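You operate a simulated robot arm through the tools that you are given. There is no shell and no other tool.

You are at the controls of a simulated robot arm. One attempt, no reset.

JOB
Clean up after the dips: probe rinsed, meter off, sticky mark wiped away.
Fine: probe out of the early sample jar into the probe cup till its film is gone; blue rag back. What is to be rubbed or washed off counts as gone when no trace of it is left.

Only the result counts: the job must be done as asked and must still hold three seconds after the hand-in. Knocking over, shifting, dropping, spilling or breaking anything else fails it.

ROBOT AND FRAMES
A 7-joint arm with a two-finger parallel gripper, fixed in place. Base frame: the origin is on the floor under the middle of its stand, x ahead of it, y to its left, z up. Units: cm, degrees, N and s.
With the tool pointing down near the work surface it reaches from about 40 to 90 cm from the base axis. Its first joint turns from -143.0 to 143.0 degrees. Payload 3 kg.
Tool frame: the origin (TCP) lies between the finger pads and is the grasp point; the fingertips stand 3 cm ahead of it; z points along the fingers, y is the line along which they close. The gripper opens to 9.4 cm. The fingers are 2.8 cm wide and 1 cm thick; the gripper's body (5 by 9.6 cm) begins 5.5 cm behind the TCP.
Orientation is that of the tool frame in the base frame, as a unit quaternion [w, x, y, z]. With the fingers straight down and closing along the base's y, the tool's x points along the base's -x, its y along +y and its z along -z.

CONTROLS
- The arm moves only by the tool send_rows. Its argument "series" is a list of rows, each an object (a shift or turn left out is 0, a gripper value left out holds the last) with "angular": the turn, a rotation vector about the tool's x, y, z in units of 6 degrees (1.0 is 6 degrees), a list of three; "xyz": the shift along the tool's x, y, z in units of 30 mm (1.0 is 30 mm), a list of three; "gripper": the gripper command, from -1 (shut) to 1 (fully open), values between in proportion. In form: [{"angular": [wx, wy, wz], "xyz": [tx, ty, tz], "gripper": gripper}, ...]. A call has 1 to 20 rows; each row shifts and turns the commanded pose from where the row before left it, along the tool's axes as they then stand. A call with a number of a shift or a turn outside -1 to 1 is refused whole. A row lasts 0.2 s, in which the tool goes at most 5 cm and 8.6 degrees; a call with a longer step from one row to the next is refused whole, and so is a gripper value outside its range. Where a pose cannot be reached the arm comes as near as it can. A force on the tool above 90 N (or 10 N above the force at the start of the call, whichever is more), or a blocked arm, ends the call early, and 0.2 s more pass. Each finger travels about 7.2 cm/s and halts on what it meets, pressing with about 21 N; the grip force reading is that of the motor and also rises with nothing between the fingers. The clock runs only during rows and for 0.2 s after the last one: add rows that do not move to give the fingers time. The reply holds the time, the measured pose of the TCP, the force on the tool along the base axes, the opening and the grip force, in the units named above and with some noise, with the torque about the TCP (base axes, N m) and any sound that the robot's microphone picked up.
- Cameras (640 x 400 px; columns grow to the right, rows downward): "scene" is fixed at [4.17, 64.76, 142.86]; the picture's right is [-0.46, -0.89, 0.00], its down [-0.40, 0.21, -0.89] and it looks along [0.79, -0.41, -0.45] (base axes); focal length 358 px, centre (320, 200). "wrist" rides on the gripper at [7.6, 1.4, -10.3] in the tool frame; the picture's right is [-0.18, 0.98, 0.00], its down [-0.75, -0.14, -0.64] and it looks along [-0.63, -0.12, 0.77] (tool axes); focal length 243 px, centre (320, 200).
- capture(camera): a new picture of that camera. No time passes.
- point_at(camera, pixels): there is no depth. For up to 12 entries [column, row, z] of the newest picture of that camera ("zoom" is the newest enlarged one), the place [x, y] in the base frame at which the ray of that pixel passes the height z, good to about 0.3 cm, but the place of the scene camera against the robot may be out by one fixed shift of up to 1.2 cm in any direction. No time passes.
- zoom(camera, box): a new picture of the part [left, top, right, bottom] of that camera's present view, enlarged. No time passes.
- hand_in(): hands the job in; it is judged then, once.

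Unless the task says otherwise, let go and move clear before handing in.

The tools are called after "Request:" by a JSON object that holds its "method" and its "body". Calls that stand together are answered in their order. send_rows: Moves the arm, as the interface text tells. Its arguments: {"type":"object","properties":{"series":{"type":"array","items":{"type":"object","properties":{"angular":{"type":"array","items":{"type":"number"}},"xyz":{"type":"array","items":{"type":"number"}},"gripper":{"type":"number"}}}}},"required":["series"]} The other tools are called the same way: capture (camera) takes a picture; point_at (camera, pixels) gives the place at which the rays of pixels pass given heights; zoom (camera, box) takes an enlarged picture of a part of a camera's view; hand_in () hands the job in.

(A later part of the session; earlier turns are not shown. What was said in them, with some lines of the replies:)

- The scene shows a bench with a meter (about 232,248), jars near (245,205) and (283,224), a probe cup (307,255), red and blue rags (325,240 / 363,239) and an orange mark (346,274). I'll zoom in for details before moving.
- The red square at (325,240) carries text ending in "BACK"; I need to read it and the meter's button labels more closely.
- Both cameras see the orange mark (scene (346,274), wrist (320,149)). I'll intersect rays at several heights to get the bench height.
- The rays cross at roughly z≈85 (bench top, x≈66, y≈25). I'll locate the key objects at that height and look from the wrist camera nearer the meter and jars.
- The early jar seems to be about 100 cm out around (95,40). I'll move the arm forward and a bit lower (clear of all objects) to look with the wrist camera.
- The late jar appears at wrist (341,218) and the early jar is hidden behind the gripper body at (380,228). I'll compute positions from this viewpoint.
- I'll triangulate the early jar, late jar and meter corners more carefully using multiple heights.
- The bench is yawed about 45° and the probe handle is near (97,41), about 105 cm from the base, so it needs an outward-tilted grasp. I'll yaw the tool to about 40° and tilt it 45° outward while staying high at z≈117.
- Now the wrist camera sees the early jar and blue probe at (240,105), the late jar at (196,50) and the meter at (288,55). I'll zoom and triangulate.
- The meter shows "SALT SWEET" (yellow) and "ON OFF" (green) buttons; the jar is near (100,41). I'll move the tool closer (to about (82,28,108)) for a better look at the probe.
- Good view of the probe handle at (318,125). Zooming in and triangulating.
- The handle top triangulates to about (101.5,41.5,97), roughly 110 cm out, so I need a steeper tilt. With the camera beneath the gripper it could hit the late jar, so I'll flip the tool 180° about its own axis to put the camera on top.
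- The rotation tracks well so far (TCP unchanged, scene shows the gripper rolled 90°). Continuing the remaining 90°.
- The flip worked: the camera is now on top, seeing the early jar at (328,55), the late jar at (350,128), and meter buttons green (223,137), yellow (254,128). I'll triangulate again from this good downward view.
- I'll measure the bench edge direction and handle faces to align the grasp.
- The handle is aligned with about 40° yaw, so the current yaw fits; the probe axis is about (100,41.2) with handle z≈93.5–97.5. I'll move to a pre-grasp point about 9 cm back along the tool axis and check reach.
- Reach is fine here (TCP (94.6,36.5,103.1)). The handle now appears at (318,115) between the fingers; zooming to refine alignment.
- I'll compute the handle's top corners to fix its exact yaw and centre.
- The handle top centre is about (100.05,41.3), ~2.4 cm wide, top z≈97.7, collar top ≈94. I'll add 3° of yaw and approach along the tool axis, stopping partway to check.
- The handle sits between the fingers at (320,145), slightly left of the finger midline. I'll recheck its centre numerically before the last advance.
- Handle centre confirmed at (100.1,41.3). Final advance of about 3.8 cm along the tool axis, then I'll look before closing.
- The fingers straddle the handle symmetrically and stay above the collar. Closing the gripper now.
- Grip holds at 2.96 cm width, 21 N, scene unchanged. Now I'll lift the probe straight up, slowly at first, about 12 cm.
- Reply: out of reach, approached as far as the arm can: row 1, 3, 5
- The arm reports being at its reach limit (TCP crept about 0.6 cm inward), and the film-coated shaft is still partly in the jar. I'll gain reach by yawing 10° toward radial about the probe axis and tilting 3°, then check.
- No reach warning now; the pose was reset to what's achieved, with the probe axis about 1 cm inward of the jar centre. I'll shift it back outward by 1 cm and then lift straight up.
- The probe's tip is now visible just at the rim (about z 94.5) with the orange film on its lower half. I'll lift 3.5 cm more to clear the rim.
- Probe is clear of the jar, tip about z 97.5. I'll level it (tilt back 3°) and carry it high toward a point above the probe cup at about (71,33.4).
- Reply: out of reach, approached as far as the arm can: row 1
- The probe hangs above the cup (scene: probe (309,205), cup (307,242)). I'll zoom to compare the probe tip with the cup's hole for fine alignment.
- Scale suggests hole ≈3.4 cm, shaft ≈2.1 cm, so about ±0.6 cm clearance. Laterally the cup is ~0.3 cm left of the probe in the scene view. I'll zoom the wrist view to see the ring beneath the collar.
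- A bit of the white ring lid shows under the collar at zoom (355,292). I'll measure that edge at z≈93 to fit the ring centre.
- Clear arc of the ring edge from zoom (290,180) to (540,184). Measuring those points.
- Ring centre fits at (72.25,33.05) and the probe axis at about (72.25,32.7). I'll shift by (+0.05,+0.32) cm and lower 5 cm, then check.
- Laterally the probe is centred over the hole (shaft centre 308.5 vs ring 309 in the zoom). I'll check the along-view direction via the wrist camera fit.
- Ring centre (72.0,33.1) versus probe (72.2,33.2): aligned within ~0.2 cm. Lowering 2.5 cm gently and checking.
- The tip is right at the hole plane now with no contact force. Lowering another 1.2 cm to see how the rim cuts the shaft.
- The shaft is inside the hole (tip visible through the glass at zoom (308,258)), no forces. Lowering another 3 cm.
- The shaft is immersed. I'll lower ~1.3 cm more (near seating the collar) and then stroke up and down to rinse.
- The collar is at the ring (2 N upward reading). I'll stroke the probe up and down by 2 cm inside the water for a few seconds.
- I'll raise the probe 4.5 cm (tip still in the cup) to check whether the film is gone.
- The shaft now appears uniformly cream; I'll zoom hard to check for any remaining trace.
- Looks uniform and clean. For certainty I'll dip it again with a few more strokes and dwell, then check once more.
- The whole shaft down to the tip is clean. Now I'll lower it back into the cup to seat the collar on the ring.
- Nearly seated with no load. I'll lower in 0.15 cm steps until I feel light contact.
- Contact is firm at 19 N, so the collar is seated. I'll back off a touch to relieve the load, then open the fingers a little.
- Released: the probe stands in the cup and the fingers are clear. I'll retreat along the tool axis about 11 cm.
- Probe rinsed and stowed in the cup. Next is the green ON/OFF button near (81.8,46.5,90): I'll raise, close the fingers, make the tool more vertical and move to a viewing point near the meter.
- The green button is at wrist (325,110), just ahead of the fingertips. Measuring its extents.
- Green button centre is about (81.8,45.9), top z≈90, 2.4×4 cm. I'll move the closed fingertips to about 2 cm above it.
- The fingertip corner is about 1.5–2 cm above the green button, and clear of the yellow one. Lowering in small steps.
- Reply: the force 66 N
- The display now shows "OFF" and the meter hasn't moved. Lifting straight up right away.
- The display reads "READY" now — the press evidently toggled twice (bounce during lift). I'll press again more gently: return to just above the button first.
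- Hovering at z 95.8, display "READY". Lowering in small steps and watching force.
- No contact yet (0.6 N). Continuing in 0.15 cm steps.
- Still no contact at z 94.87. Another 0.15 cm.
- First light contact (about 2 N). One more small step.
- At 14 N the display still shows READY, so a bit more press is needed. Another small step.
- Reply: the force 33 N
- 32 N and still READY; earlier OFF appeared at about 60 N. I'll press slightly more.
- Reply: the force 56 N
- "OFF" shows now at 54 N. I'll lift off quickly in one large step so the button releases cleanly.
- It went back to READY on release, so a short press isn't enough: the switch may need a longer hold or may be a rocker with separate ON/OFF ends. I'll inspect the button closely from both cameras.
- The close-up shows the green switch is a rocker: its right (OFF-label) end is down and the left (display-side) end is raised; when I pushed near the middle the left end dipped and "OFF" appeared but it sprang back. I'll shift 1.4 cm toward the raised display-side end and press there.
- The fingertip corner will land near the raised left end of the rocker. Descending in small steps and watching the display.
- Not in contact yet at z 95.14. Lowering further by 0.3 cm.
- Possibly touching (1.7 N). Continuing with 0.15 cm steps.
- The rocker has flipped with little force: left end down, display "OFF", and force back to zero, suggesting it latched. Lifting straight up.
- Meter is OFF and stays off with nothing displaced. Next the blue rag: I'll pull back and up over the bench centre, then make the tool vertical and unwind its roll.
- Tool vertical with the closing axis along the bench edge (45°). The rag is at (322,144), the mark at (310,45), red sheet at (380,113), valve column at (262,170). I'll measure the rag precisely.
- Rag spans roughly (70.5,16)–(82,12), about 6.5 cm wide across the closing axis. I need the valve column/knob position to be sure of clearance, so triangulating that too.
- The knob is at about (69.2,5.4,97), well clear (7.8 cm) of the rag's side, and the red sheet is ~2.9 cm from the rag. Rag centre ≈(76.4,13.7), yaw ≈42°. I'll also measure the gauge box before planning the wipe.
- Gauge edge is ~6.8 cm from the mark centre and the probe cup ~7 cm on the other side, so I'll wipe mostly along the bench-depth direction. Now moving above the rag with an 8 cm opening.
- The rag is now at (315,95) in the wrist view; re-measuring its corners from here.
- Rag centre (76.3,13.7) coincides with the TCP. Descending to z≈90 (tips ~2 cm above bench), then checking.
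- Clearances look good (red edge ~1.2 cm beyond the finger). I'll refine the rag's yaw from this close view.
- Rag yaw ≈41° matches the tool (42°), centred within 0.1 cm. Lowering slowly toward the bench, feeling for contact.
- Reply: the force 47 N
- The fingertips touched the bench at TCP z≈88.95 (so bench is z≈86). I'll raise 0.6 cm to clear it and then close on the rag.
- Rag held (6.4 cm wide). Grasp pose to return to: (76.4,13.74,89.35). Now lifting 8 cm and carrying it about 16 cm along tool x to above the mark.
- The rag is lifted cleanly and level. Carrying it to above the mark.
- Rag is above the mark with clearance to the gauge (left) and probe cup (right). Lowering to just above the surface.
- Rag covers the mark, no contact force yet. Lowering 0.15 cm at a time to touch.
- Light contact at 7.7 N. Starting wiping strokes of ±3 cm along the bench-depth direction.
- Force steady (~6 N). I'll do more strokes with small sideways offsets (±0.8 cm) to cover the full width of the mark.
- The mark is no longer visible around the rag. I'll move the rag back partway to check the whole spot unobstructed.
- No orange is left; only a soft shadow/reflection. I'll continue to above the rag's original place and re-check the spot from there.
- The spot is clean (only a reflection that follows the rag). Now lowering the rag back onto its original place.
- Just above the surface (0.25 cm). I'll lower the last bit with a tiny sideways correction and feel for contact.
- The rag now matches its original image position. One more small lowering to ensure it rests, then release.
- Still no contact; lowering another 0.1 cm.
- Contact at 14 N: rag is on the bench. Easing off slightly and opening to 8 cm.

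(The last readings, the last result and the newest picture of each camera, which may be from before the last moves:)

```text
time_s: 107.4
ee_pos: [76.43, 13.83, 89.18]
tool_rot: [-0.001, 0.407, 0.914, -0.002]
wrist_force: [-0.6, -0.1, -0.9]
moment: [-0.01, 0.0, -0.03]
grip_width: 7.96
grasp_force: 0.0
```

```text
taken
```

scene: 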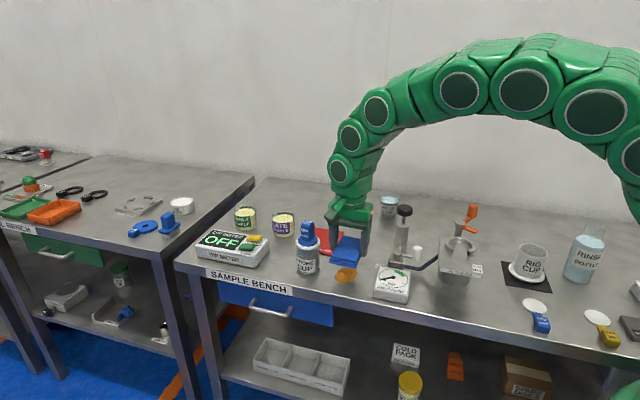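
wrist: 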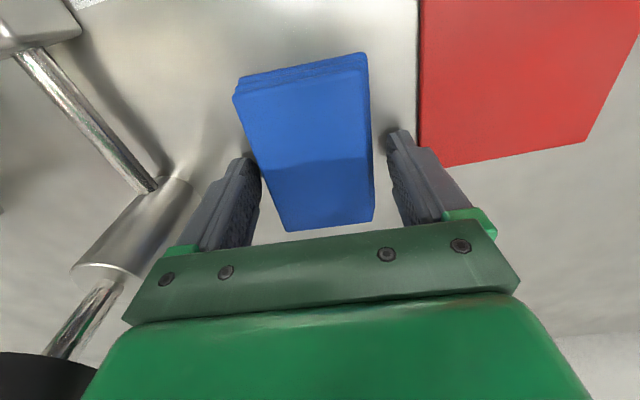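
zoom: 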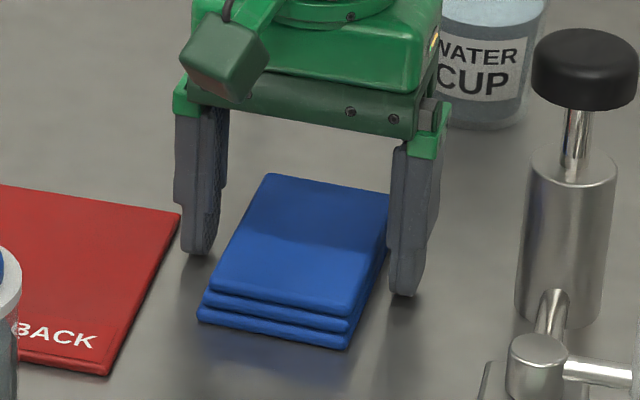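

The rag lies back in its original spot with the fingers clear. Raising straight up, well clear, to inspect the whole bench.

Request:
{"method": "send_rows", "body": {"series": [{"xyz": [0, 0, -0.4], "gripper": 0.7}, {"xyz": [0, 0, -0.8], "gripper": 0.7}, {"xyz": [0, 0, -1], "gripper": 0.7}, {"xyz": [0, 0, -1], "gripper": 0.7}, {"xyz": [0, 0, -1], "gripper": 0.7}, {"xyz": [0, 0, -1], "gripper": 0.7}, {"xyz": [0, 0, -1], "gripper": 0.7}, {"xyz": [0, 0, -1], "gripper": 0.7}, {"xyz": [0.6, 0, -1], "gripper": 0.7}, {"xyz": [0.6, 0, -1], "gripper": 0.7}, {"gripper": 0.7}]}}

Request:
{"method": "capture", "body": {"camera": "scene"}}

Request:
{"method": "capture", "body": {"camera": "wrist"}}

Request:
{"method": "zoom", "body": {"camera": "scene", "box": [180, 170, 340, 300]}}

Request:
{"method": "zoom", "body": {"camera": "scene", "box": [320, 170, 480, 310]}}

Request:
{"method": "zoom", "body": {"camera": "scene", "box": [295, 220, 385, 290]}}

```text
time_s: 109.8
ee_pos: [74.02, 16.48, 116.8]
tool_rot: [0.0, 0.407, 0.913, 0.001]
wrist_force: [-0.6, 0.5, -0.1]
moment: [0.01, -0.02, -0.02]
grip_width: 8.0
grasp_force: 0.2
```

```text
taken
```

scene: 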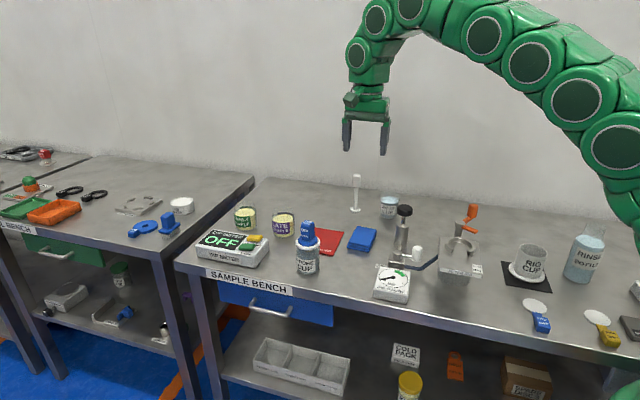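

```text
taken
```

wrist: 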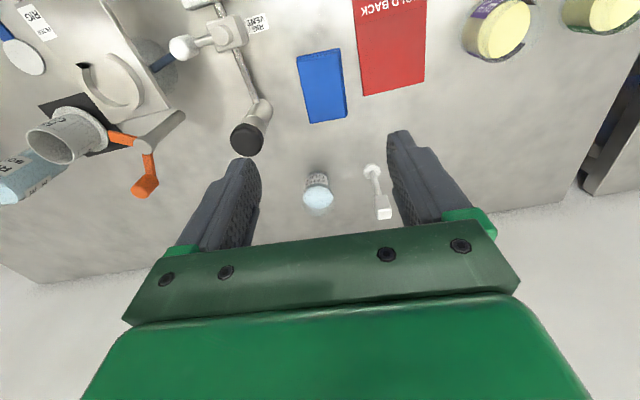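

```text
3.08 times, centred on (260, 235) of scene
```

zoom: 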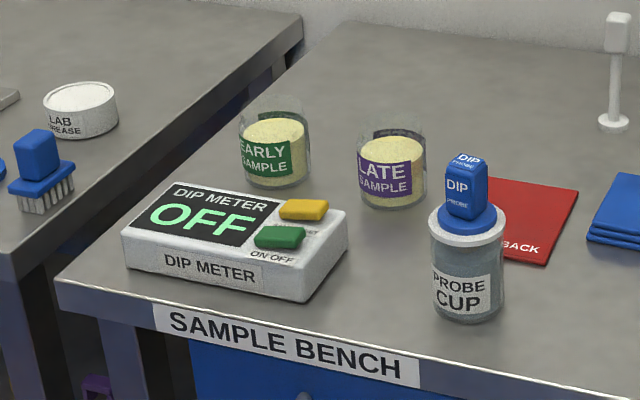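

```text
2.86 times, centred on (400, 240) of scene
```

zoom: 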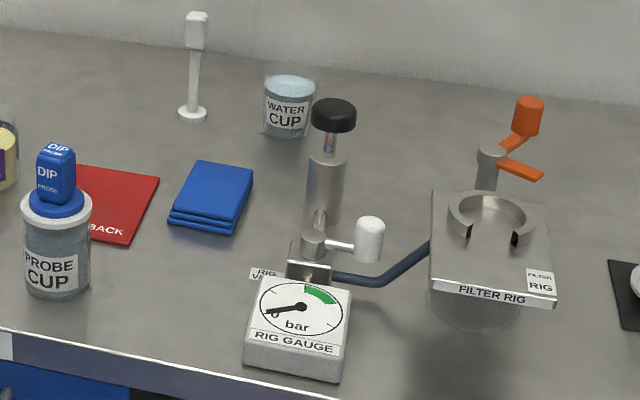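

```text
5.71 times, centred on (340, 255) of scene
```

zoom: 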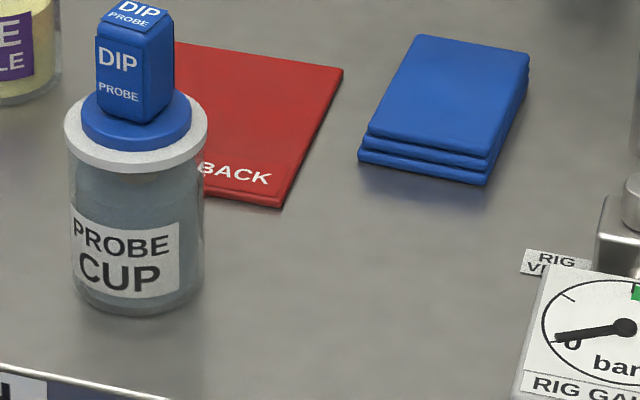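

Everything looks right: meter OFF, probe in cup, rag back. A last close zoom at the mark's spot (346,274) for any faint trace before handing in.

Request:
{"method": "zoom", "body": {"camera": "scene", "box": [325, 258, 370, 290]}}

Request:
{"method": "send_rows", "body": {"series": [{"xyz": [-0.5, 0, -0.5], "gripper": 0.7}, {"xyz": [-0.5, 0, 0], "gripper": 0.7}, {"gripper": 0.7}, {"gripper": 0.7}]}}

Request:
{"method": "zoom", "body": {"camera": "scene", "box": [190, 180, 275, 275]}}

```text
12.50 times, centred on (348, 274) of scene
```

zoom: 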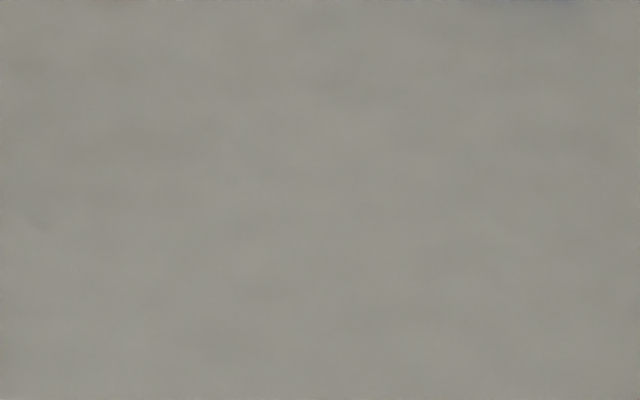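

```text
time_s: 110.8
ee_pos: [76.0, 14.34, 118.27]
tool_rot: [-0.001, 0.407, 0.914, -0.001]
wrist_force: [0.6, -0.2, -0.3]
moment: [0.01, 0.0, 0.01]
grip_width: 8.0
grasp_force: 0.0
```

```text
4.21 times, centred on (232, 228) of scene
```

zoom: 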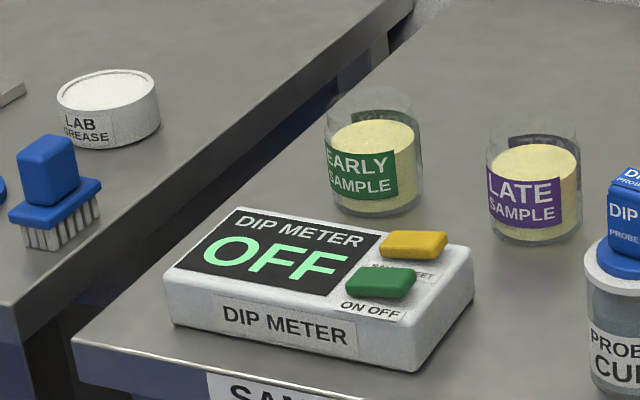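

The mark's spot is plain bench with no trace, the meter shows OFF, the clean probe stands in the probe cup, and the rag is back in its place with the arm clear. Handing in.

Request:
{"method": "hand_in", "body": {}}

```text
The job is handed in.
```

The clean-up is finished and handed in; I haven't seen the judge's result.

- **Probe:** It is out of the early sample jar and standing in the probe cup. I lifted it after rinsing, and the shaft was clean down to the tip, with no film left.
- **Meter:** It reads OFF and stayed off after I let go. My first two presses went back to READY on release, because the green switch is a rocker. Pressing its raised, display-side end switched it off for good.
- **Sticky mark:** It is wiped away. A close-up of the spot shows plain bench with no orange left.
- **Blue rag:** It is back where it started. Compared with the first pictures it is turned by about 2 degrees and shifted by about 0.2 cm.

In the final pictures nothing else on the bench looks moved, knocked over or spilled. The gripper is empty and the arm is well clear of everything.
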